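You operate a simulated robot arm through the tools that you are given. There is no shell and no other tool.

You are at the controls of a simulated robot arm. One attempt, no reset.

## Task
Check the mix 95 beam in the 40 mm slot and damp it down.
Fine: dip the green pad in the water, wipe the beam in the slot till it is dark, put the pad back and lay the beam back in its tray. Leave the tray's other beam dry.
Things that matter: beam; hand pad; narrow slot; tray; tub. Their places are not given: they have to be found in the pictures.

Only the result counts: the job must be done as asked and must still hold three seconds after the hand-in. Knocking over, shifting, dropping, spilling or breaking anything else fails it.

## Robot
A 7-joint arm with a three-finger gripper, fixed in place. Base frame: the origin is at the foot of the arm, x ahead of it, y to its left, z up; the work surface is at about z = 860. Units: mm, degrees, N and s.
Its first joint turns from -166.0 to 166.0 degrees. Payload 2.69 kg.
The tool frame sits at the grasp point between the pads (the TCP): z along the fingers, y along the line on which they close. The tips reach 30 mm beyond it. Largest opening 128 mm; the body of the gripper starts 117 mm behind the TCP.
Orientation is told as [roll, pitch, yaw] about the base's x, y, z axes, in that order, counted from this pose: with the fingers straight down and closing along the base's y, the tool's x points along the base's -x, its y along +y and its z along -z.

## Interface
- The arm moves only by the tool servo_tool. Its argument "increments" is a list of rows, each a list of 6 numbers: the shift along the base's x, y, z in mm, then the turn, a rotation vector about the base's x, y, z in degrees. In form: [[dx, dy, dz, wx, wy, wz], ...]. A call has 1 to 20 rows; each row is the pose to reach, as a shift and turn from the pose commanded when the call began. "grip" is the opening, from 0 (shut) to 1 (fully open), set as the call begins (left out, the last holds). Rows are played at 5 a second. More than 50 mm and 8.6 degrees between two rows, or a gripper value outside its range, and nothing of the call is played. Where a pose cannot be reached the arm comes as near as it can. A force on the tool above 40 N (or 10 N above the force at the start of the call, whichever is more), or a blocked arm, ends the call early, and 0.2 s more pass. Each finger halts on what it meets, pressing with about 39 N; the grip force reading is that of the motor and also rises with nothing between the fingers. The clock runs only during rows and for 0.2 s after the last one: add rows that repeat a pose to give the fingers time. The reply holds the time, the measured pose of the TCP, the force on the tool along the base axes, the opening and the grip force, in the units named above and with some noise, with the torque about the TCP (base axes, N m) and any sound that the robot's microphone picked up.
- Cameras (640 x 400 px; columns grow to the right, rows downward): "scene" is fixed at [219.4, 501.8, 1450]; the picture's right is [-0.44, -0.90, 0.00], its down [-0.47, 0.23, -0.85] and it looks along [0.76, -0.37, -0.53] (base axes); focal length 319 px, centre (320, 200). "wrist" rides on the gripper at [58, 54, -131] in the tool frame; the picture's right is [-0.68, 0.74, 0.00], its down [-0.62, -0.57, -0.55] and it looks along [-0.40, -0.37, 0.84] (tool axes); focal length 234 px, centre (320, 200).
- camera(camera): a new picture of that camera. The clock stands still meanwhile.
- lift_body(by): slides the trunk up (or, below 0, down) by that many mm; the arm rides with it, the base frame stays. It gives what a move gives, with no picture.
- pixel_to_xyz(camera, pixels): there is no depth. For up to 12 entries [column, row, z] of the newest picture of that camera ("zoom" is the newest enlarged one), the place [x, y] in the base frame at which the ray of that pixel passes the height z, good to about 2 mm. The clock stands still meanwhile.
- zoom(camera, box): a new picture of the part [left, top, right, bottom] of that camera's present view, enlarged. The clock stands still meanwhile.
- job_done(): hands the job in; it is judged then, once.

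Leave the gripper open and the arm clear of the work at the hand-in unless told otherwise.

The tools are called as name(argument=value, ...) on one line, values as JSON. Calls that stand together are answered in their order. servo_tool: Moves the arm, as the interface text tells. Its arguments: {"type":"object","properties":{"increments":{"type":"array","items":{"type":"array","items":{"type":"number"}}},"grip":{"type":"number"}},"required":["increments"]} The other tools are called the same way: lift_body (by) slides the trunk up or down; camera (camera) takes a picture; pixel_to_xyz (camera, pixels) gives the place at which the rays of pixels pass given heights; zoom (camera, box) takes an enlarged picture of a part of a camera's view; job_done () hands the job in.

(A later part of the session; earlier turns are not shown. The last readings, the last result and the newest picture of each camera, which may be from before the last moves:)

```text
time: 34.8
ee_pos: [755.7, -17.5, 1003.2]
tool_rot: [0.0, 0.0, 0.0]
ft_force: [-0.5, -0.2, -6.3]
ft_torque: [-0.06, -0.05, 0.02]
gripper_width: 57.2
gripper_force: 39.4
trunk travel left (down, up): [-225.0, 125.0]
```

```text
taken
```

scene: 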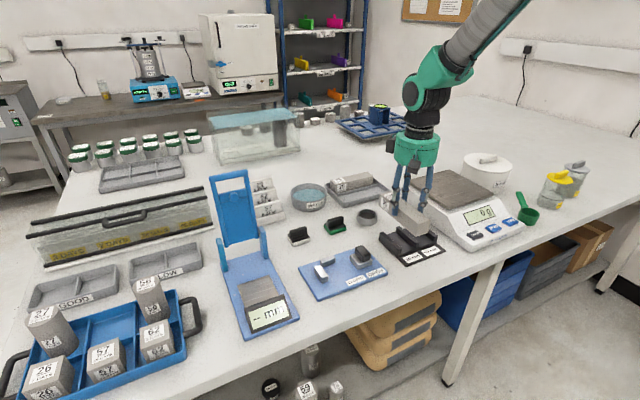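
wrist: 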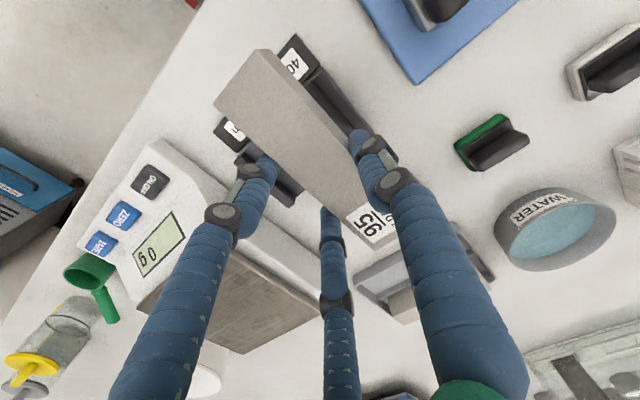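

Now over the block. I zoom the scene to locate the slot's rails against the hanging beam.

zoom(camera="scene", box=[370, 185, 458, 272])

zoom(camera="wrist", box=[200, 20, 400, 220])

```text
4.60 times, centred on (414, 228) of scene
```

zoom: 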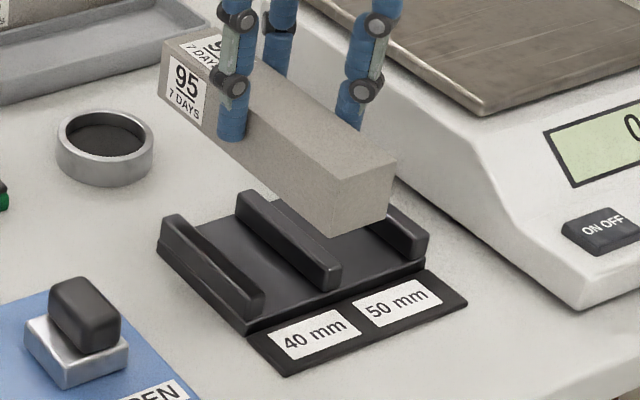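

```text
2.00 times, centred on (300, 120) of wrist
```

zoom: 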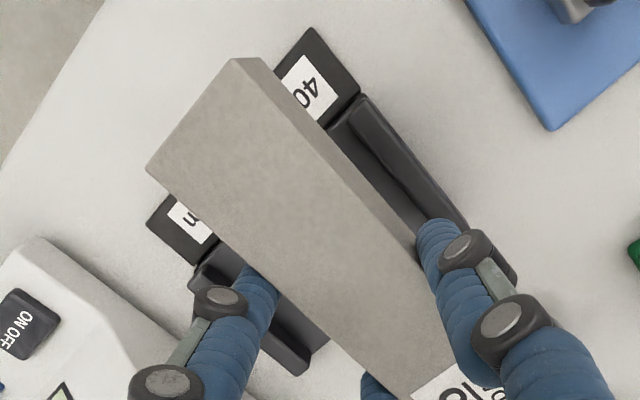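

zoom(camera="scene", box=[388, 222, 448, 262])

zoom(camera="scene", box=[386, 218, 446, 258])

```text
10.00 times, centred on (418, 242) of scene
```

zoom: 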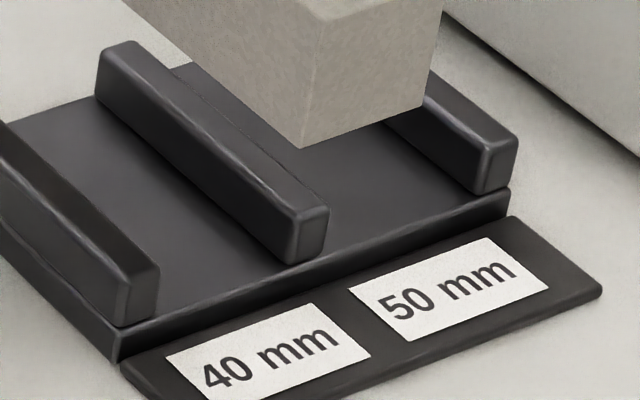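

```text
10.00 times, centred on (416, 238) of scene
```

zoom: 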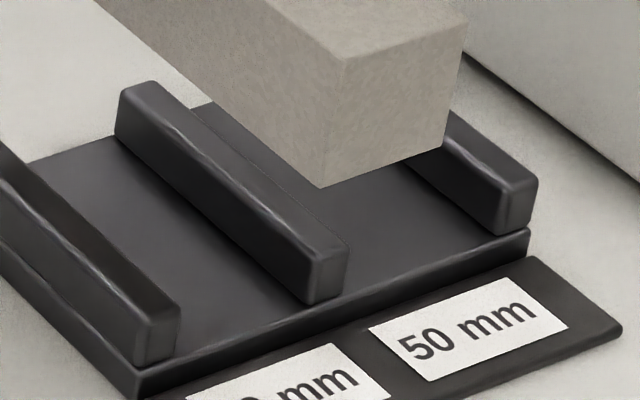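

pixel_to_xyz(camera="zoom", pixels=[[177, 355, 868], [305, 303, 868], [347, 290, 868], [498, 235, 868], [180, 307, 886], [308, 260, 886], [348, 246, 886], [500, 190, 886], [117, 134, 868], [528, 255, 860], [122, 90, 886], [155, 82, 886]])

zoom(camera="scene", box=[374, 226, 434, 266])

```text
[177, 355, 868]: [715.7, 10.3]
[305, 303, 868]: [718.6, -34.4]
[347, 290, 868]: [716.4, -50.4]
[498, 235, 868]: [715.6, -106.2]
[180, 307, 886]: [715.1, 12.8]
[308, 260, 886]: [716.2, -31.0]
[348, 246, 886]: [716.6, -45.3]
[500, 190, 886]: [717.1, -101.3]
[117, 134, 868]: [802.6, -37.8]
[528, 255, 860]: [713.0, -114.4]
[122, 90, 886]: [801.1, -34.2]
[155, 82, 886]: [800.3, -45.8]
```

```text
10.00 times, centred on (404, 246) of scene
```

zoom: 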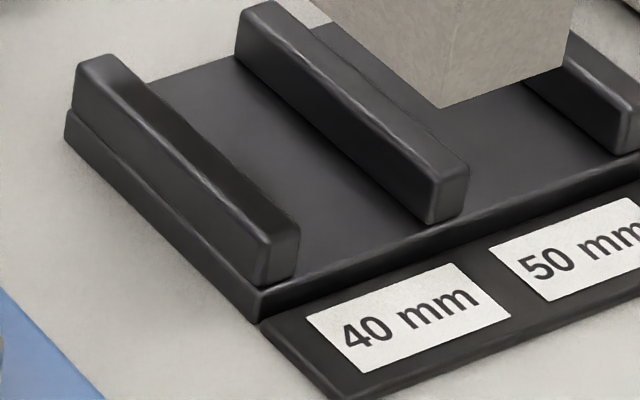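

pixel_to_xyz(camera="zoom", pixels=[[298, 250, 878], [430, 200, 878], [295, 280, 870], [426, 225, 870], [299, 232, 888], [433, 183, 888], [262, 318, 860], [66, 140, 860], [150, 85, 870], [236, 57, 870], [120, 62, 888], [237, 22, 888]])

zoom(camera="wrist", box=[280, 30, 380, 130])

```text
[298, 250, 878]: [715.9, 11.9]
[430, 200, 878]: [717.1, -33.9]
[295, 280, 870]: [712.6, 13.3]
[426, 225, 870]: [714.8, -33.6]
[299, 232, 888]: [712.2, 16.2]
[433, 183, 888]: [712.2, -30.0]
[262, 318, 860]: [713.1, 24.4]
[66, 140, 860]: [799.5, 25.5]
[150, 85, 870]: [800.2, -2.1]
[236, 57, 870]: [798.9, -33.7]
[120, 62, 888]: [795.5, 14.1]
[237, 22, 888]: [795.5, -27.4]
```

```text
4.00 times, centred on (330, 80) of wrist
```

zoom: 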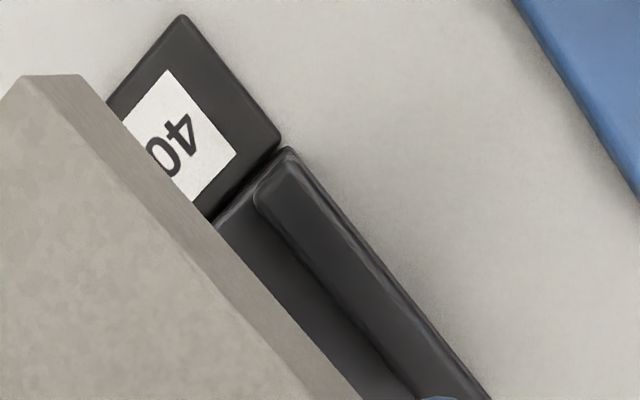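

pixel_to_xyz(camera="zoom", pixels=[[256, 205, 888], [340, 305, 888], [295, 170, 888], [380, 280, 888], [287, 148, 870], [280, 140, 862], [390, 375, 868], [215, 225, 868]])

zoom(camera="wrist", box=[210, 100, 290, 200])

```text
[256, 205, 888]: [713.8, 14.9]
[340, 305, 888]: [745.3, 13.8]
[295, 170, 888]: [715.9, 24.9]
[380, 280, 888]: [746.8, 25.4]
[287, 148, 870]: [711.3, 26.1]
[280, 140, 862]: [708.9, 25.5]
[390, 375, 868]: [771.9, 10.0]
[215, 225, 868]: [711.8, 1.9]
```

```text
4.00 times, centred on (250, 150) of wrist
```

zoom: 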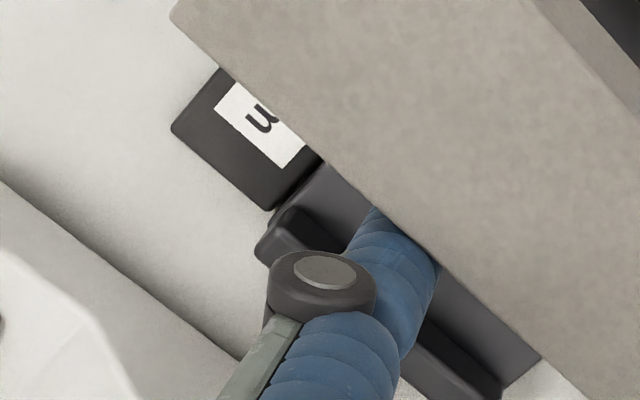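

pixel_to_xyz(camera="wrist", pixels=[[316, 49, 995], [274, 104, 995], [333, 50, 955], [334, 86, 995], [352, 106, 995], [290, 127, 995]])

zoom(camera="wrist", box=[205, 40, 365, 160])

```text
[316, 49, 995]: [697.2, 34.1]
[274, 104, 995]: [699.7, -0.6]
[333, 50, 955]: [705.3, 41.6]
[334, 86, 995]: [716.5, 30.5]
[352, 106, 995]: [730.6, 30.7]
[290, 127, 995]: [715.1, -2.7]
```

```text
3.33 times, centred on (285, 100) of wrist
```

zoom: 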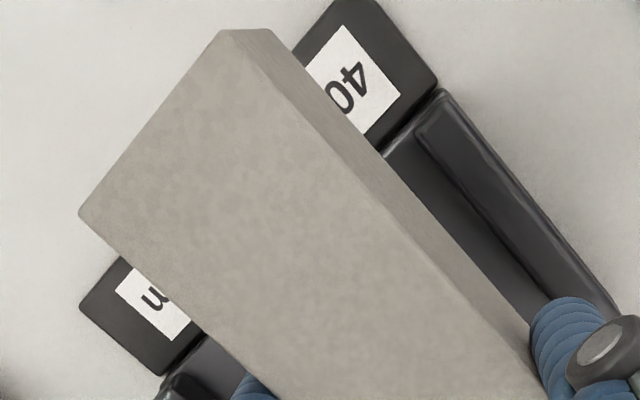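

pixel_to_xyz(camera="scene", pixels=[[416.1, 223.6, 995], [430.3, 218.6, 995], [415.7, 236, 955], [416.1, 223.6, 985], [430.3, 218.6, 985], [415.7, 236, 945], [379.6, 193.2, 995], [394.8, 215, 973]])

pixel_to_xyz(camera="zoom", pixels=[[225, 30, 995], [80, 213, 995], [268, 30, 955], [225, 30, 985], [80, 213, 985], [268, 30, 945]])

```text
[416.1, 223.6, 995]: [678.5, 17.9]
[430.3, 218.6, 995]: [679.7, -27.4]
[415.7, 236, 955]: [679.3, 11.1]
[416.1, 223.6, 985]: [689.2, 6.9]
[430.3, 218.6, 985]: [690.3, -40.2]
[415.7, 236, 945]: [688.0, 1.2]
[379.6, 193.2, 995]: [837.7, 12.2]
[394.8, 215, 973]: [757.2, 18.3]
```

```text
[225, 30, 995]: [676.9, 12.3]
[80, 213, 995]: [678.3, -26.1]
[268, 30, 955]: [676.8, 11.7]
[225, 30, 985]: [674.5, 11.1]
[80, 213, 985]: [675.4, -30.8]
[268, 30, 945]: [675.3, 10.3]
```

Beam measured: front end x≈677, y 12 to -27; the slot's inner faces about y 14 and -31.5, so I shift 1 mm in -y and lower to just above the rails.

servo_tool(increments=[[0, -0.5, -4, 0, 0, 0], [0, -1, -12, 0, 0, 0], [0, -1, -22, 0, 0, 0], [0, -1, -32, 0, 0, 0], [0, -1, -42, 0, 0, 0], [0, -1, -52, 0, 0, 0], [0, -1, -58, 0, 0, 0], [0, -1, -61, 0, 0, 0], [0, -1, -61, 0, 0, 0]])

zoom(camera="scene", box=[380, 205, 450, 265])

zoom(camera="wrist", box=[200, 20, 400, 220])

```text
time: 36.8
ee_pos: [756.0, -18.7, 943.2]
tool_rot: [0.0, 0.0, 0.0]
ft_force: [0.6, 0.1, -5.3]
ft_torque: [-0.07, 0.03, 0.0]
gripper_width: 57.2
gripper_force: 39.1
trunk travel left (down, up): [-225.0, 125.0]
```

```text
6.67 times, centred on (415, 235) of scene
```

zoom: 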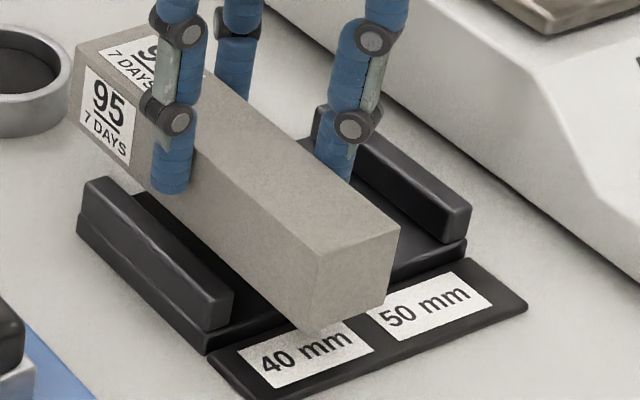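

```text
2.00 times, centred on (300, 120) of wrist
```

zoom: 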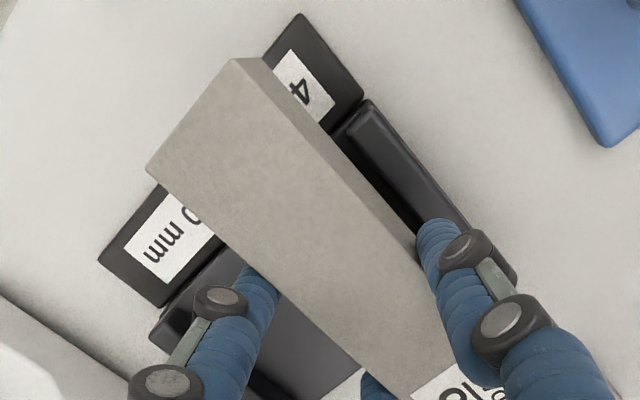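

Lined up over the 40 mm slot. Lowering slowly past the rail tops, watching forces.

servo_tool(increments=[[0, 0, -2, 0, 0, 0], [0, 0, -4, 0, 0, 0], [0, 0, -6, 0, 0, 0], [0, 0, -8, 0, 0, 0], [0, 0, -10, 0, 0, 0]])

zoom(camera="scene", box=[380, 205, 450, 265])

```text
time: 38.0
ee_pos: [755.9, -17.6, 934.0]
tool_rot: [0.0, 0.0, 0.0]
ft_force: [0.0, 0.1, -5.6]
ft_torque: [-0.06, -0.03, -0.03]
gripper_width: 57.2
gripper_force: 38.8
trunk travel left (down, up): [-225.0, 125.0]
```

```text
6.67 times, centred on (415, 235) of scene
```

zoom: 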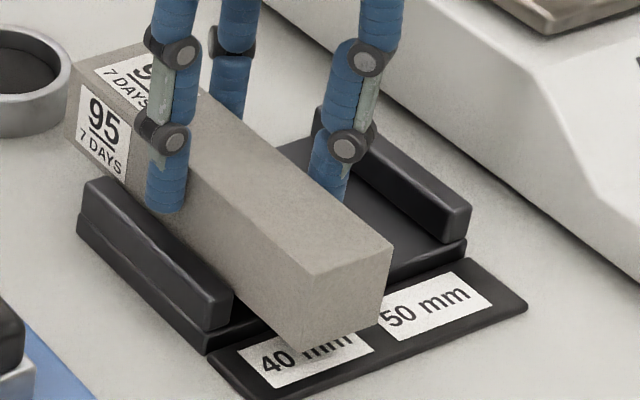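

servo_tool(increments=[[0, 0, -2, 0, 0, 0], [0, 0, -4, 0, 0, 0], [0, 0, -6, 0, 0, 0], [0, 0, -7, 0, 0, 0]])

zoom(camera="scene", box=[380, 205, 450, 265])

```text
time: 39.0
ee_pos: [756.0, -18.0, 927.4]
tool_rot: [0.0, 0.0, 0.0]
ft_force: [0.4, -0.6, -6.0]
ft_torque: [-0.08, 0.01, 0.03]
gripper_width: 57.4
gripper_force: 39.2
trunk travel left (down, up): [-225.0, 125.0]
```

```text
6.67 times, centred on (415, 235) of scene
```

zoom: 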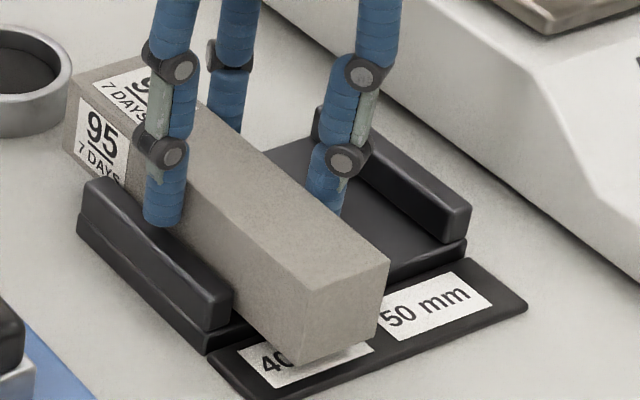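

Going in freely. Last mm until it seats.

servo_tool(increments=[[0, 0, -1, 0, 0, 0], [0, 0, -2, 0, 0, 0], [0, 0, -3, 0, 0, 0], [0, 0, -4, 0, 0, 0], [0, 0, -5, 0, 0, 0]])

```text
time: 40.2
ee_pos: [755.7, -18.7, 922.4]
tool_rot: [0.0, 0.0, 0.0]
ft_force: [-3.3, -1.9, 3.8]
ft_torque: [0.12, 0.36, 0.1]
gripper_width: 57.3
gripper_force: 38.6
trunk travel left (down, up): [-225.0, 125.0]
```

servo_tool(increments=[[0, 0, -0.5, 0, 0, 0], [0, 0, -1, 0, 0, 0], [0, 0, -1.5, 0, 0, 0]])

zoom(camera="scene", box=[380, 205, 450, 265])

```text
time: 41.0
ee_pos: [755.2, -19.1, 922.1]
tool_rot: [0.0, -0.1, 0.1]
ft_force: [-4.8, -2.7, 19.7]
ft_torque: [0.54, 1.41, 0.15]
gripper_width: 57.2
gripper_force: 38.6
trunk travel left (down, up): [-225.0, 125.0]
```

```text
6.67 times, centred on (415, 235) of scene
```

zoom: 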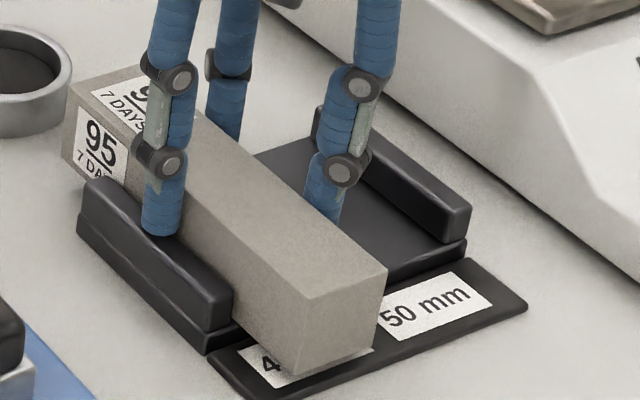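

Seated: the reaction sits over the plate's front edge (beam very slightly nose-down). I relieve the push and open the fingers a little.

servo_tool(increments=[[0, 0, 1, 0, 0, 0], [0, 0, 1.2, 0, 0, 0]])

servo_tool(increments=[[0, 0, 0, 0, 0, 0], [0, 0, 0, 0, 0, 0], [0, 0, 0, 0, 0, 0], [0, 0, 0, 0, 0, 0]], grip=0.58)

zoom(camera="scene", box=[380, 205, 450, 265])

```text
time: 41.6
ee_pos: [755.8, -18.8, 921.3]
tool_rot: [0.0, -0.2, 0.0]
ft_force: [2.4, -2.1, 8.7]
ft_torque: [0.15, -0.62, -0.05]
gripper_width: 57.6
gripper_force: 38.5
trunk travel left (down, up): [-225.0, 125.0]
```

```text
time: 42.6
ee_pos: [754.9, -19.8, 921.0]
tool_rot: [0.0, 0.0, 0.1]
ft_force: [-0.4, 0.6, -0.6]
ft_torque: [0.0, 0.01, 0.01]
gripper_width: 74.2
gripper_force: 0.1
trunk travel left (down, up): [-225.0, 125.0]
```

```text
6.67 times, centred on (415, 235) of scene
```

zoom: 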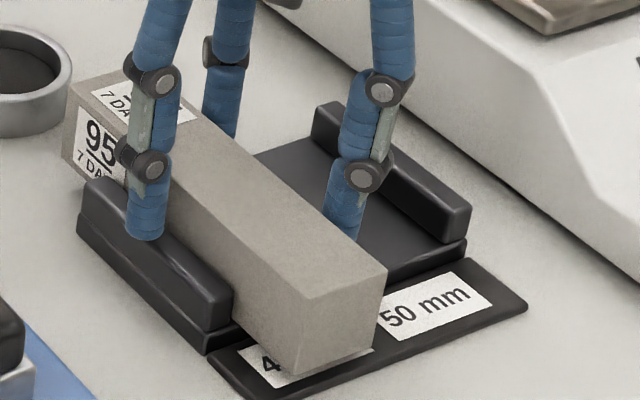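

Released, beam in the slot. I rise clear and look.

servo_tool(increments=[[0, 0, 8, 0, 0, 0], [0, 0, 20, 0, 0, 0], [0, 0, 40, 0, 0, 0], [0, 0, 70, 0, 0, 0], [0, 0, 105, 0, 0, 0], [0, 0, 105, 0, 0, 0]])

servo_tool(increments=[[0, 20, 10, 0, 0, 0], [10, 50, 30, 0, 0, 0], [30, 80, 40, 0, 0, 0], [60, 110, 40, 0, 0, 0], [60, 110, 40, 0, 0, 0]], grip=1)

camera(camera="wrist")

zoom(camera="scene", box=[370, 205, 450, 265])

```text
time: 44.0
ee_pos: [754.7, -18.4, 1029.9]
tool_rot: [0.0, -0.1, 0.1]
ft_force: [0.1, 0.5, 0.7]
ft_torque: [-0.01, -0.01, 0.0]
gripper_width: 74.3
gripper_force: 0.1
trunk travel left (down, up): [-225.0, 125.0]
```

```text
time: 45.2
ee_pos: [815.5, 89.2, 1068.5]
tool_rot: [0.1, 0.0, 0.0]
ft_force: [0.8, 0.3, -2.0]
ft_torque: [-0.03, 0.05, -0.01]
gripper_width: 128.0
gripper_force: 0.0
trunk travel left (down, up): [-225.0, 125.0]
```

```text
taken
```

wrist: 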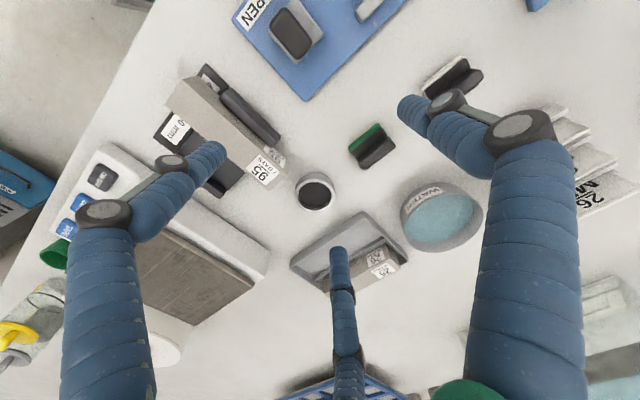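

```text
6.67 times, centred on (410, 235) of scene
```

zoom: 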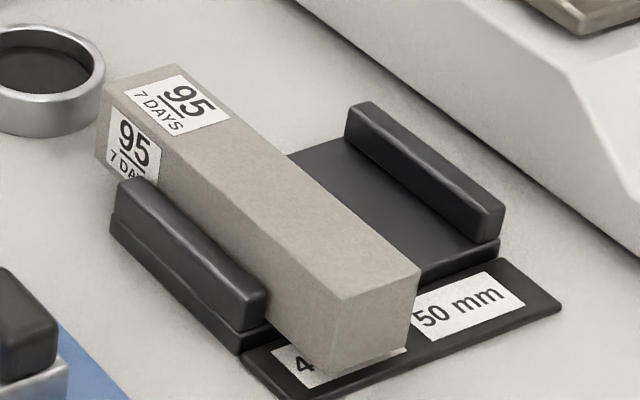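

Beam 95 lies well in the 40 mm slot. Now the green pad, seen at about (370,147) in the wrist picture.

zoom(camera="wrist", box=[330, 110, 410, 180])

zoom(camera="scene", box=[315, 208, 365, 242])

```text
5.71 times, centred on (370, 145) of wrist
```

zoom: 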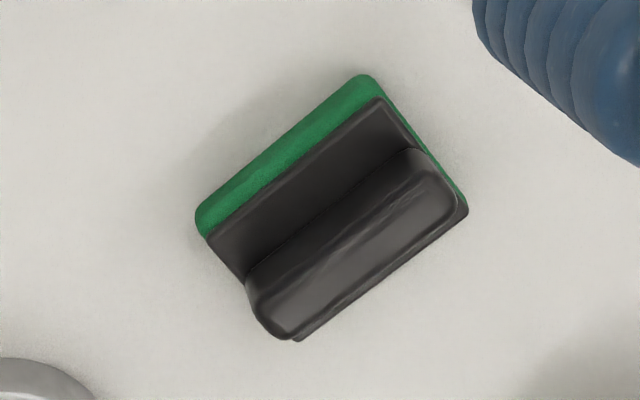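

```text
11.76 times, centred on (340, 225) of scene
```

zoom: 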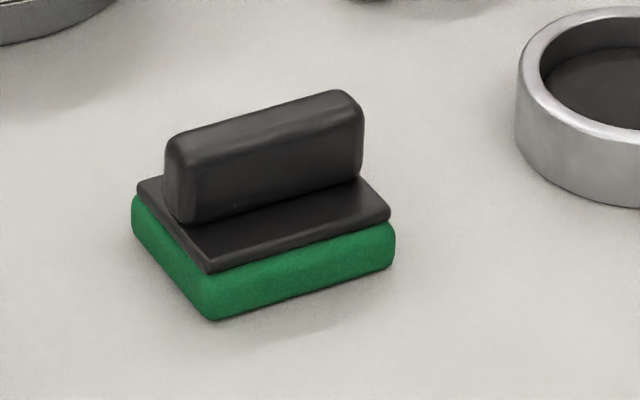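

pixel_to_xyz(camera="zoom", pixels=[[213, 318, 860], [394, 265, 860], [136, 225, 862], [213, 270, 880], [388, 217, 880], [137, 190, 880], [188, 222, 884], [360, 172, 884], [188, 165, 908], [360, 115, 908], [170, 145, 908], [345, 92, 908]])

zoom(camera="wrist", box=[330, 110, 410, 180])

pixel_to_xyz(camera="zoom", pixels=[[250, 280, 905], [290, 337, 905], [412, 150, 905], [462, 205, 905], [207, 238, 882], [382, 100, 882], [197, 218, 870], [362, 76, 870], [468, 210, 882], [298, 342, 882]])

```text
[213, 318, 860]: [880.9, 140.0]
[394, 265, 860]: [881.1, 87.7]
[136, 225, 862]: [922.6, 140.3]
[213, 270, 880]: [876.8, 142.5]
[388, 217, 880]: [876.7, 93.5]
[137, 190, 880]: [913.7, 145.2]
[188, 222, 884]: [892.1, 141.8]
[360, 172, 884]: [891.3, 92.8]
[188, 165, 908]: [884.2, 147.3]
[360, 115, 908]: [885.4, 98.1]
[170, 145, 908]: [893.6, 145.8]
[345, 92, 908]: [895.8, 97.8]
```

```text
5.71 times, centred on (370, 145) of wrist
```

zoom: 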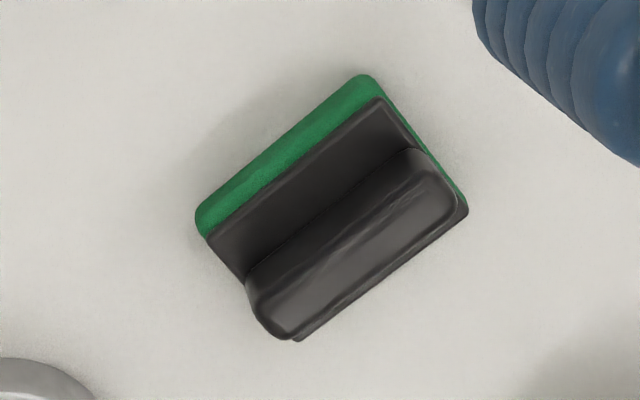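

```text
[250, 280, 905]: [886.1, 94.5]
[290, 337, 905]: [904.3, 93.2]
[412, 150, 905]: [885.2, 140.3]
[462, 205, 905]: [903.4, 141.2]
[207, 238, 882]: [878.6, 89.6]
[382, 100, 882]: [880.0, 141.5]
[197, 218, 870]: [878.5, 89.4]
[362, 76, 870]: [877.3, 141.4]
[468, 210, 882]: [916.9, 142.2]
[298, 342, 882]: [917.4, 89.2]
```

Pad: base x 878–918, y 89–142; grip ridge about x 891–905, y 94–142, top about 902, plate top about 883. Before picking it, I test the empty hand's reach over the tub (≈(1090,112)) with the fingers turned +90.

servo_tool(increments=[[14, 1, 0, 0, 0, 6], [32, 3, 0, 0, 0, 14], [50, 5, 0, 0, 0, 22], [68, 7, 0, 0, 0, 30], [86, 9, 0, 0, 0, 38], [104, 11, 0, 0, 0, 46], [122, 13, 0, 0, 0, 54], [140, 15, 0, 0, 0, 62], [158, 17, 0, 0, 0, 70], [176, 19, 0, 0, 0, 78], [194, 20, 0, 0, 0, 86], [212, 20, 0, 0, 0, 90], [230, 20, 0, 0, 0, 90], [245, 20, 0, 0, 0, 90], [245, 20, 0, 0, 0, 90]])

servo_tool(increments=[[10, 0, -15, 0, 0, 0], [20, 0, -40, 0, 0, 0], [25, 0, -60, 0, 0, 0], [25, 0, -60, 0, 0, 0]])

camera(camera="wrist")

camera(camera="scene")

```text
time: 48.4
ee_pos: [1061.0, 111.3, 1064.2]
tool_rot: [0.1, 0.0, 89.9]
ft_force: [0.1, 0.7, -1.1]
ft_torque: [-0.02, 0.05, 0.0]
gripper_width: 127.8
gripper_force: 0.0
trunk travel left (down, up): [-225.0, 125.0]
```

```text
time: 49.4
ee_pos: [1086.5, 113.7, 1005.1]
tool_rot: [0.0, 0.0, 90.1]
ft_force: [-0.1, 0.6, -0.5]
ft_torque: [0.02, 0.05, 0.0]
gripper_width: 128.1
gripper_force: 0.0
trunk travel left (down, up): [-225.0, 125.0]
```

```text
taken
```

wrist: 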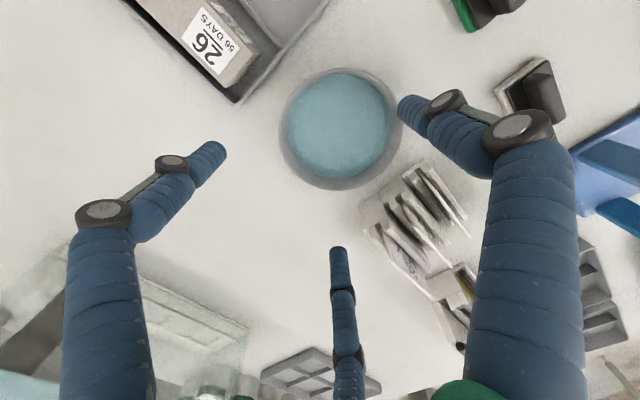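

```text
taken
```

scene: 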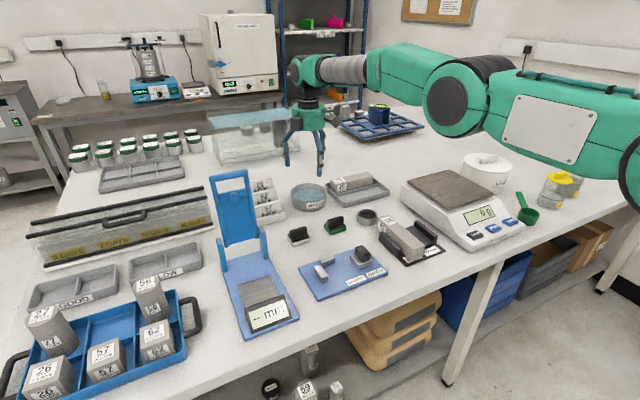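

The reach is fine. Measuring the tub from here.

zoom(camera="wrist", box=[260, 55, 420, 205])

pixel_to_xyz(camera="wrist", pixels=[[281, 125, 897], [402, 130, 897], [340, 67, 897], [338, 190, 897], [341, 125, 885]])

zoom(camera="scene", box=[280, 170, 340, 215])

```text
2.67 times, centred on (340, 130) of wrist
```

zoom: 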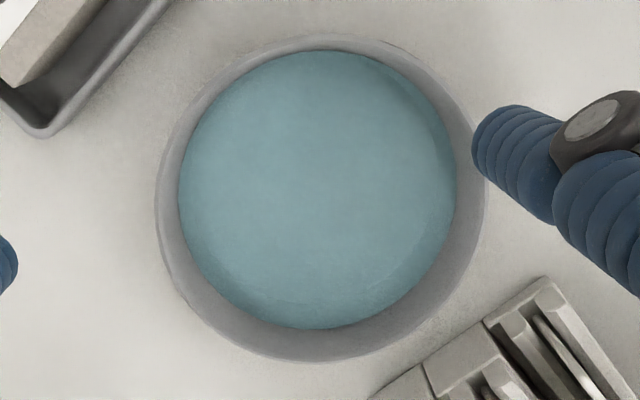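

```text
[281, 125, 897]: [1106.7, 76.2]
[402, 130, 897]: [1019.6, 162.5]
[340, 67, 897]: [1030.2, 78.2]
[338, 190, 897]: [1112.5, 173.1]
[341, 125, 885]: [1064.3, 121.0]
```

```text
8.89 times, centred on (310, 192) of scene
```

zoom: 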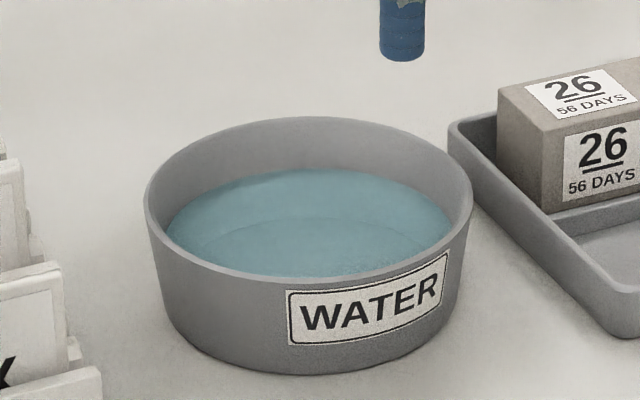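

pixel_to_xyz(camera="zoom", pixels=[[309, 195, 900], [309, 195, 907], [309, 195, 915], [309, 375, 860], [160, 275, 860], [455, 290, 860], [144, 200, 907], [473, 200, 907], [309, 283, 907], [309, 117, 907], [170, 240, 890], [309, 278, 890]])

zoom(camera="wrist", box=[260, 55, 420, 205])

pixel_to_xyz(camera="zoom", pixels=[[320, 198, 907], [156, 190, 907], [486, 200, 907], [320, 34, 907], [318, 362, 907], [178, 190, 890], [455, 195, 890], [320, 50, 890], [320, 328, 890]])

```text
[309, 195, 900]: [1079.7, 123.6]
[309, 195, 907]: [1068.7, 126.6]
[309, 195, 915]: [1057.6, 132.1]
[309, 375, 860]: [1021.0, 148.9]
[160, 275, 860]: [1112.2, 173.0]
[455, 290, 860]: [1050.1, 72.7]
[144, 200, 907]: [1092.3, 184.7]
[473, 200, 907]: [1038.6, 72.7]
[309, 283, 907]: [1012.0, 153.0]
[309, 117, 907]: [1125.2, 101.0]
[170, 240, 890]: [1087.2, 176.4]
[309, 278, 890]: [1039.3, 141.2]
```

```text
2.67 times, centred on (340, 130) of wrist
```

zoom: 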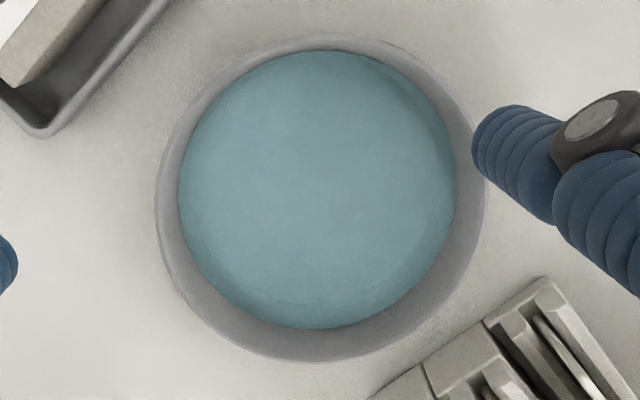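

```text
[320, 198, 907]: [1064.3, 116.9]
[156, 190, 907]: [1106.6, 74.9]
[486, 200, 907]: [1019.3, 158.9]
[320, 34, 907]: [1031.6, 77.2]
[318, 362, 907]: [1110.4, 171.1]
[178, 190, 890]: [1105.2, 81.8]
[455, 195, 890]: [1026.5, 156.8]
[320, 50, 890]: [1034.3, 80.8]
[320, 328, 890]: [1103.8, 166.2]
```

Tub: centre about (1067,121), rim about 905, water about 886. Now I go above the green pad at z≈1000 with an opening of about 46 mm.

servo_tool(increments=[[-20, 0, 15, 0, 0, 0], [-55, 1, 30, 0, 0, 0], [-95, 3, 30, 0, 0, 0], [-135, 4, 30, 0, 0, 0], [-170, 5, 20, 0, 0, 0], [-183, 5, 0, 0, 0, 0], [-183, 5, -30, 0, 0, 0], [-183, 5, -40, 0, 0, 0], [-183, 5, -40, 0, 0, 0]], grip=0.36)

zoom(camera="wrist", box=[220, 60, 420, 220])

zoom(camera="scene", box=[300, 185, 370, 240])

```text
time: 51.4
ee_pos: [902.3, 116.1, 966.2]
tool_rot: [-0.1, 0.0, 90.0]
ft_force: [0.5, 0.0, 0.3]
ft_torque: [0.01, -0.03, 0.0]
gripper_width: 46.1
gripper_force: 0.0
trunk travel left (down, up): [-225.0, 125.0]
```

```text
2.50 times, centred on (320, 140) of wrist
```

zoom: 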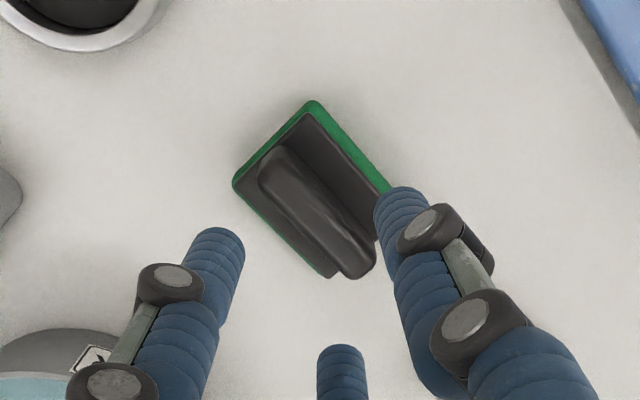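

```text
7.27 times, centred on (335, 212) of scene
```

zoom: 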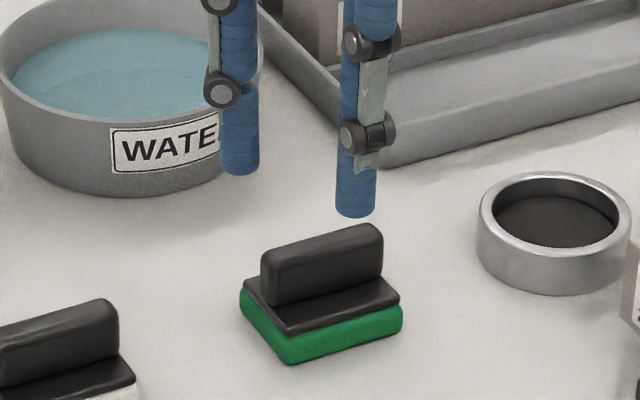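

zoom(camera="wrist", box=[220, 60, 420, 220])

pixel_to_xyz(camera="zoom", pixels=[[260, 172, 902], [285, 147, 902], [376, 250, 902], [348, 278, 902], [313, 103, 876], [234, 183, 876], [330, 278, 878], [387, 186, 876]])

pixel_to_xyz(camera="zoom", pixels=[[388, 197, 936], [222, 238, 936], [340, 352, 936]])

```text
2.50 times, centred on (320, 140) of wrist
```

zoom: 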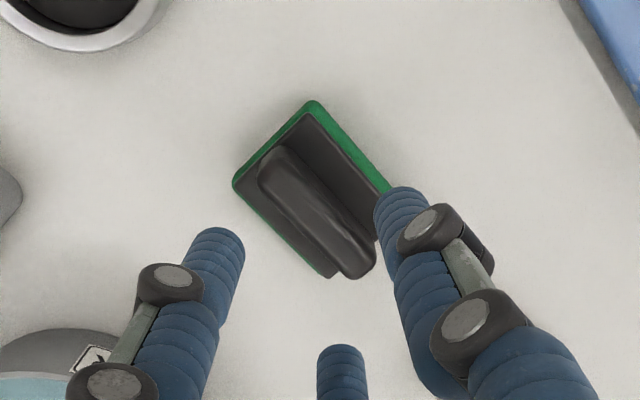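

```text
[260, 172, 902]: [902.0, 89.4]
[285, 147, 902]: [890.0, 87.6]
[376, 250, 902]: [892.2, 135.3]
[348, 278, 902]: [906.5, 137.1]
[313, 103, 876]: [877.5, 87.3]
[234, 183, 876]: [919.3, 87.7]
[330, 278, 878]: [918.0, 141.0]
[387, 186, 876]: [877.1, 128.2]
```

```text
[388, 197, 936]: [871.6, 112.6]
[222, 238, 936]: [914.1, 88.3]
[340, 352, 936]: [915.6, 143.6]
```

Ridge x 890–906, y 88–138; fingertips clear of it. Small shift (+1.5, -2) and down in steps to tips ≈ 887.

servo_tool(increments=[[1.5, -2, -10, 0, 0, 0], [1.5, -2, -20, 0, 0, 0], [1.5, -2, -30, 0, 0, 0], [1.5, -2, -36, 0, 0, 0], [1.5, -2, -40, 0, 0, 0], [1.5, -2, -44, 0, 0, 0], [1.5, -2, -47, 0, 0, 0], [1.5, -2, -49.5, 0, 0, 0]])

zoom(camera="scene", box=[300, 185, 370, 240])

```text
time: 53.2
ee_pos: [904.5, 115.5, 916.8]
tool_rot: [0.0, 0.0, 90.0]
ft_force: [-0.4, 0.3, 0.3]
ft_torque: [0.01, 0.0, 0.04]
gripper_width: 46.1
gripper_force: 0.0
trunk travel left (down, up): [-225.0, 125.0]
```

```text
7.27 times, centred on (335, 212) of scene
```

zoom: 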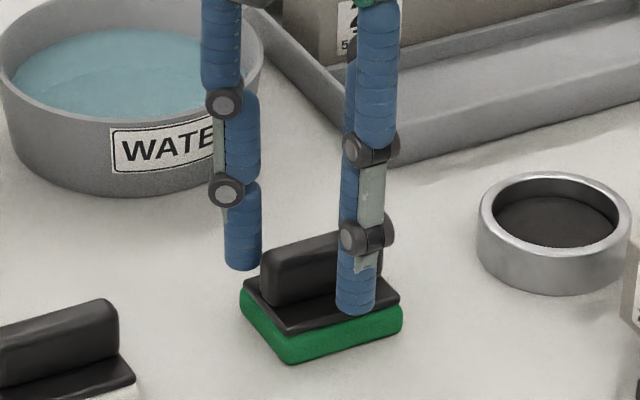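

Fingers straddle the ridge. Closing.

servo_tool(increments=[[0, 0, 0, 0, 0, 0], [0, 0, 0, 0, 0, 0], [0, 0, 0, 0, 0, 0], [0, 0, 0, 0, 0, 0], [0, 0, 0, 0, 0, 0]], grip=0)

zoom(camera="scene", box=[300, 185, 370, 240])

```text
time: 54.4
ee_pos: [903.6, 113.9, 916.0]
tool_rot: [0.0, 0.0, 90.0]
ft_force: [0.7, -1.1, 0.0]
ft_torque: [0.0, -0.02, -0.03]
gripper_width: 23.2
gripper_force: 39.2
trunk travel left (down, up): [-225.0, 125.0]
```

```text
7.27 times, centred on (335, 212) of scene
```

zoom: 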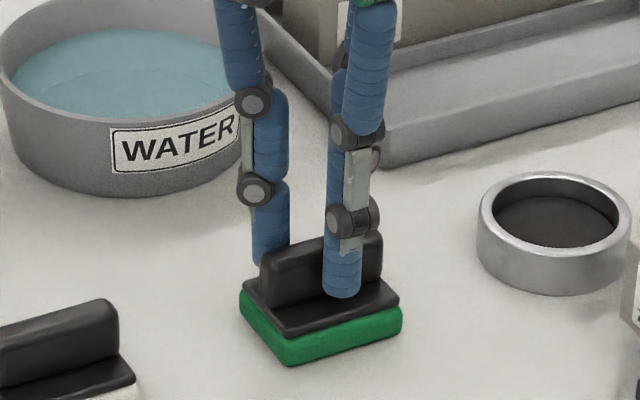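

Held at 23.2 mm, 39 N (home pose: cmd ≈ (904.8, 115.3, 917)). Lifting slowly.

servo_tool(increments=[[0, 0, 1, 0, 0, 0], [0, 0, 3, 0, 0, 0], [0, 0, 6, 0, 0, 0], [0, 0, 10, 0, 0, 0], [0, 0, 15, 0, 0, 0], [0, 0, 22, 0, 0, 0], [0, 0, 32, 0, 0, 0], [0, 0, 44, 0, 0, 0], [0, 0, 56, 0, 0, 0], [0, 0, 68, 0, 0, 0], [0, 0, 78, 0, 0, 0], [0, 0, 83, 0, 0, 0], [0, 0, 83, 0, 0, 0]])

zoom(camera="scene", box=[290, 150, 390, 240])

```text
time: 57.2
ee_pos: [904.3, 114.2, 999.8]
tool_rot: [0.0, 0.0, 90.0]
ft_force: [-0.4, 0.8, -0.1]
ft_torque: [-0.01, 0.01, 0.0]
gripper_width: 23.5
gripper_force: 38.8
trunk travel left (down, up): [-225.0, 125.0]
```

```text
4.44 times, centred on (340, 195) of scene
```

zoom: 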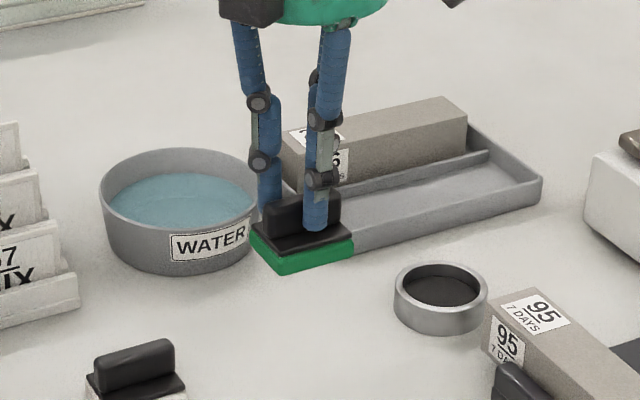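

The pad is in hand. Moving over the tub's centre.

servo_tool(increments=[[8, 1, 3, 0, 0, 0], [25, 2, 5, 0, 0, 0], [50, 4, 5, 0, 0, 0], [75, 6, 5, 0, 0, 0], [100, 6, 5, 0, 0, 0], [125, 6, 5, 0, 0, 0], [145, 6, 5, 0, 0, 0], [158, 6, 5, 0, 0, 0], [164, 6, 0, 0, 0, 0], [164, 6, 0, 0, 0, 0]])

zoom(camera="scene", box=[270, 130, 370, 220])

camera(camera="wrist")

```text
time: 59.4
ee_pos: [1067.7, 121.3, 998.1]
tool_rot: [0.0, 0.0, 90.1]
ft_force: [0.6, 0.7, -1.0]
ft_torque: [0.02, -0.02, -0.04]
gripper_width: 23.2
gripper_force: 39.2
trunk travel left (down, up): [-225.0, 125.0]
```

```text
4.44 times, centred on (320, 175) of scene
```

zoom: 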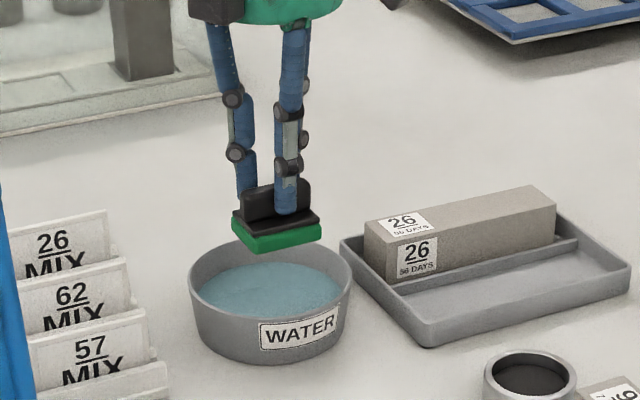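

```text
taken
```

wrist: 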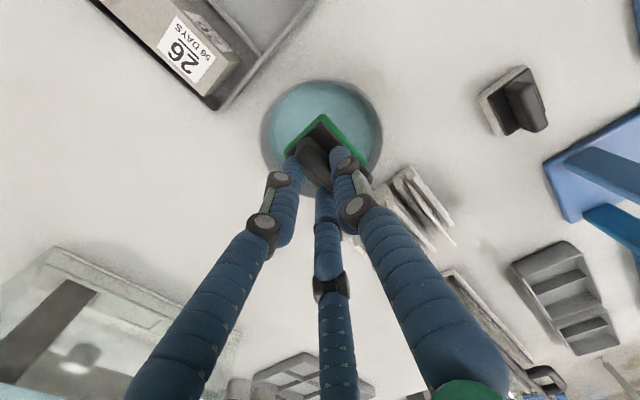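

Above the water's centre. Lowering; the pad bottom should reach about z 878, some 8 mm into the water.

servo_tool(increments=[[-1, 0, -8, 0, 0, 0], [-2, 0, -20, 0, 0, 0], [-2, 0, -32, 0, 0, 0], [-2, 0, -42, 0, 0, 0], [-2, 0, -50, 0, 0, 0], [-2, 0, -55, 0, 0, 0], [-2, 0, -58, 0, 0, 0], [-2, 0, -61, 0, 0, 0], [-2, 0, -63, 0, 0, 0], [-2, 0, -65, 0, 0, 0], [-2, 0, -65, 0, 0, 0], [-2, 0, -65, 0, 0, 0]])

zoom(camera="scene", box=[270, 150, 370, 220])

```text
time: 62.0
ee_pos: [1066.4, 120.7, 934.9]
tool_rot: [-0.1, 0.1, 90.0]
ft_force: [-0.3, 0.9, -1.1]
ft_torque: [-0.02, -0.03, -0.03]
gripper_width: 23.0
gripper_force: 39.0
trunk travel left (down, up): [-225.0, 125.0]
```

```text
5.71 times, centred on (320, 185) of scene
```

zoom: 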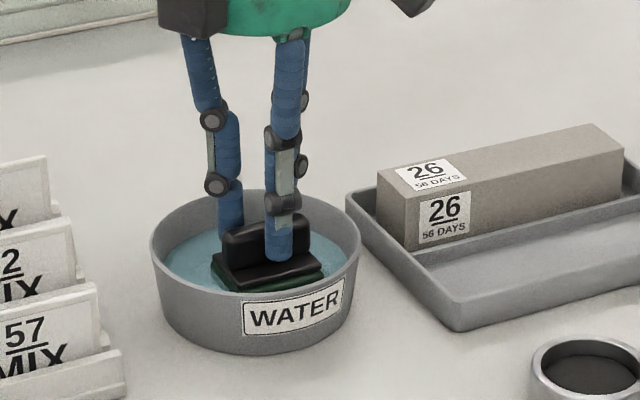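

The green foam has turned dark: it is in the water. A few mm more and a short soak, then up with a pause to drip.

servo_tool(increments=[[0, 0, -2, 0, 0, 0], [0, 0, -4, 0, 0, 0], [0, 0, -4, 0, 0, 0], [0, 0, -4, 0, 0, 0], [0, 0, -4, 0, 0, 0], [0, 0, -4, 0, 0, 0], [0, 0, -4, 0, 0, 0], [0, 0, 0, 0, 0, 0], [0, 0, 6, 0, 0, 0], [0, 0, 12, 0, 0, 0], [0, 0, 20, 0, 0, 0], [0, 0, 28, 0, 0, 0], [0, 0, 28, 0, 0, 0], [0, 0, 28, 0, 0, 0], [0, 0, 28, 0, 0, 0], [0, 0, 28, 0, 0, 0], [0, 0, 28, 0, 0, 0], [0, 0, 28, 0, 0, 0]])

zoom(camera="scene", box=[270, 150, 370, 220])

```text
time: 65.8
ee_pos: [1065.9, 119.3, 962.5]
tool_rot: [-0.1, 0.0, 90.0]
ft_force: [0.4, 0.0, -0.9]
ft_torque: [0.0, -0.01, 0.0]
gripper_width: 23.0
gripper_force: 38.6
trunk travel left (down, up): [-225.0, 125.0]
```

```text
5.71 times, centred on (320, 185) of scene
```

zoom: 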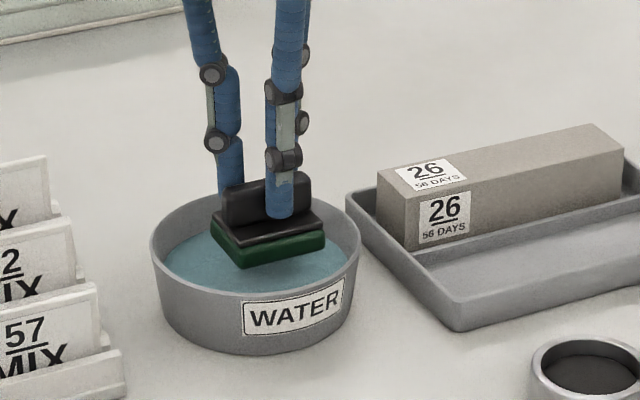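

Pad soaked (dark green). I lift, carry it well clear of the tray, and come above the far end of beam 95.

servo_tool(increments=[[0, 0, 10, 0, 0, 0], [0, 0, 25, 0, 0, 0], [-5, 0, 42, 0, 0, 0], [-20, 0, 50, 0, 0, 0], [-45, 0, 50, 0, 0, 0], [-70, 0, 50, 0, 0, 0], [-95, 0, 50, 0, 0, 0], [-120, 0, 50, 0, 0, 0], [-145, -5, 50, 0, 0, 0], [-170, -20, 50, 0, 0, 0], [-190, -40, 50, 0, 0, 0], [-205, -60, 50, 0, 0, 0], [-218, -80, 50, 0, 0, 0], [-228, -100, 50, 0, 0, 0], [-236, -115, 50, 0, 0, 0], [-240, -125, 50, 0, 0, 0], [-242, -129, 50, 0, 0, 0], [-242, -129, 50, 0, 0, 0]])

camera(camera="wrist")

zoom(camera="scene", box=[350, 170, 450, 265])

```text
time: 69.6
ee_pos: [824.3, -11.3, 1012.6]
tool_rot: [0.1, 0.0, 90.0]
ft_force: [0.4, -0.2, 0.0]
ft_torque: [-0.02, 0.0, -0.01]
gripper_width: 23.2
gripper_force: 38.6
trunk travel left (down, up): [-225.0, 125.0]
```

```text
taken
```

wrist: 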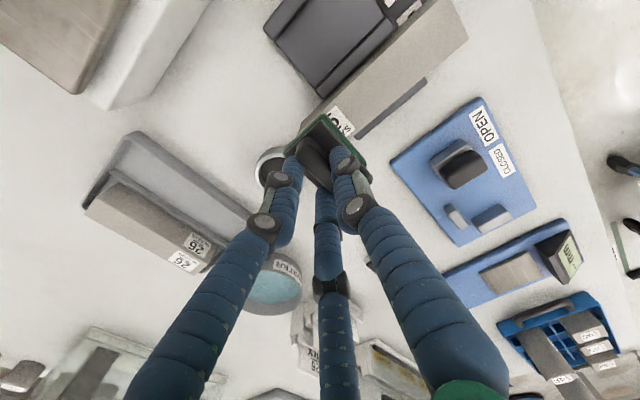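

```text
4.21 times, centred on (400, 218) of scene
```

zoom: 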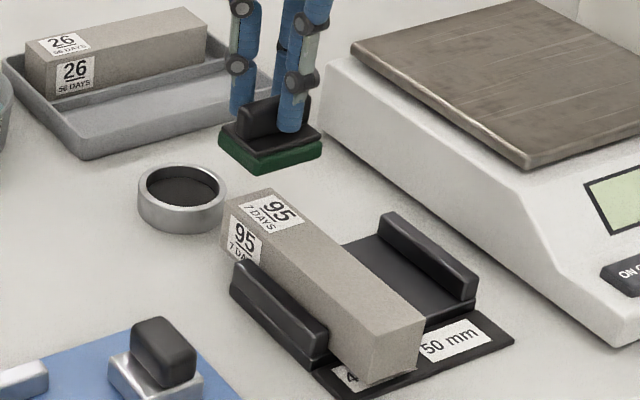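

pixel_to_xyz(camera="zoom", pixels=[[224, 204, 912], [270, 189, 912], [352, 346, 912], [423, 318, 912], [350, 383, 872]])

zoom(camera="wrist", box=[280, 0, 480, 150])

pixel_to_xyz(camera="wrist", pixels=[[468, 38, 912], [440, -2, 912], [356, 137, 912], [400, 99, 912]])

```text
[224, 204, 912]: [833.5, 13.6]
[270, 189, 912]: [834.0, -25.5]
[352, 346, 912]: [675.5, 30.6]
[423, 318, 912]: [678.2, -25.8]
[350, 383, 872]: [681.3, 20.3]
```

```text
2.67 times, centred on (380, 75) of wrist
```

zoom: 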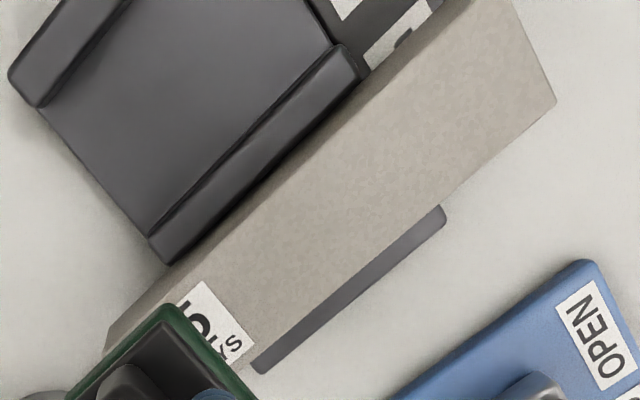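

```text
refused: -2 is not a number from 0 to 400
```

pixel_to_xyz(camera="zoom", pixels=[[556, 103, 912], [446, 190, 912], [300, 310, 912], [240, 232, 912], [370, 120, 912], [105, 350, 912]])

```text
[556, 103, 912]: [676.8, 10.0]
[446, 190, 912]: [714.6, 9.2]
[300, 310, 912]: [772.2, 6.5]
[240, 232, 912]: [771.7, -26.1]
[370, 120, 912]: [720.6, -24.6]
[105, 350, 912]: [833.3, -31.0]
```

Beam top: x 676–835, y about -29..10. The pad will cover x 799–839 at its far end. Lowering onto it gently.

servo_tool(increments=[[0, -0.5, -8, 0, 0, 0], [0, -1, -18, 0, 0, 0], [0, -1, -28, 0, 0, 0], [0, -1, -34, 0, 0, 0], [0, -1, -37, 0, 0, 0], [0, -1, -39, 0, 0, 0], [0, -1, -40, 0, 0, 0]])

servo_tool(increments=[[0, 0, -1, 0, 0, 0], [0, 0, -2, 0, 0, 0]])

zoom(camera="scene", box=[370, 180, 450, 260])

```text
time: 71.2
ee_pos: [824.6, -10.2, 974.1]
tool_rot: [0.0, 0.0, 90.0]
ft_force: [-0.7, -0.7, 0.0]
ft_torque: [-0.01, 0.02, -0.01]
gripper_width: 23.2
gripper_force: 38.8
trunk travel left (down, up): [-225.0, 125.0]
```

```text
time: 71.8
ee_pos: [823.8, -9.6, 970.7]
tool_rot: [0.1, 0.0, 89.9]
ft_force: [0.3, -0.2, -0.5]
ft_torque: [-0.01, -0.01, 0.02]
gripper_width: 23.0
gripper_force: 38.9
trunk travel left (down, up): [-225.0, 125.0]
```

```text
5.00 times, centred on (410, 220) of scene
```

zoom: 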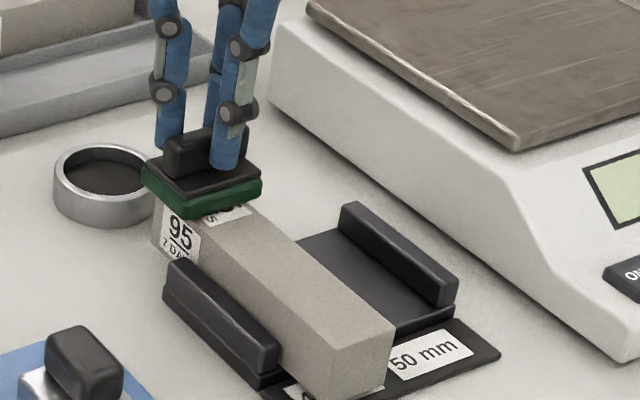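

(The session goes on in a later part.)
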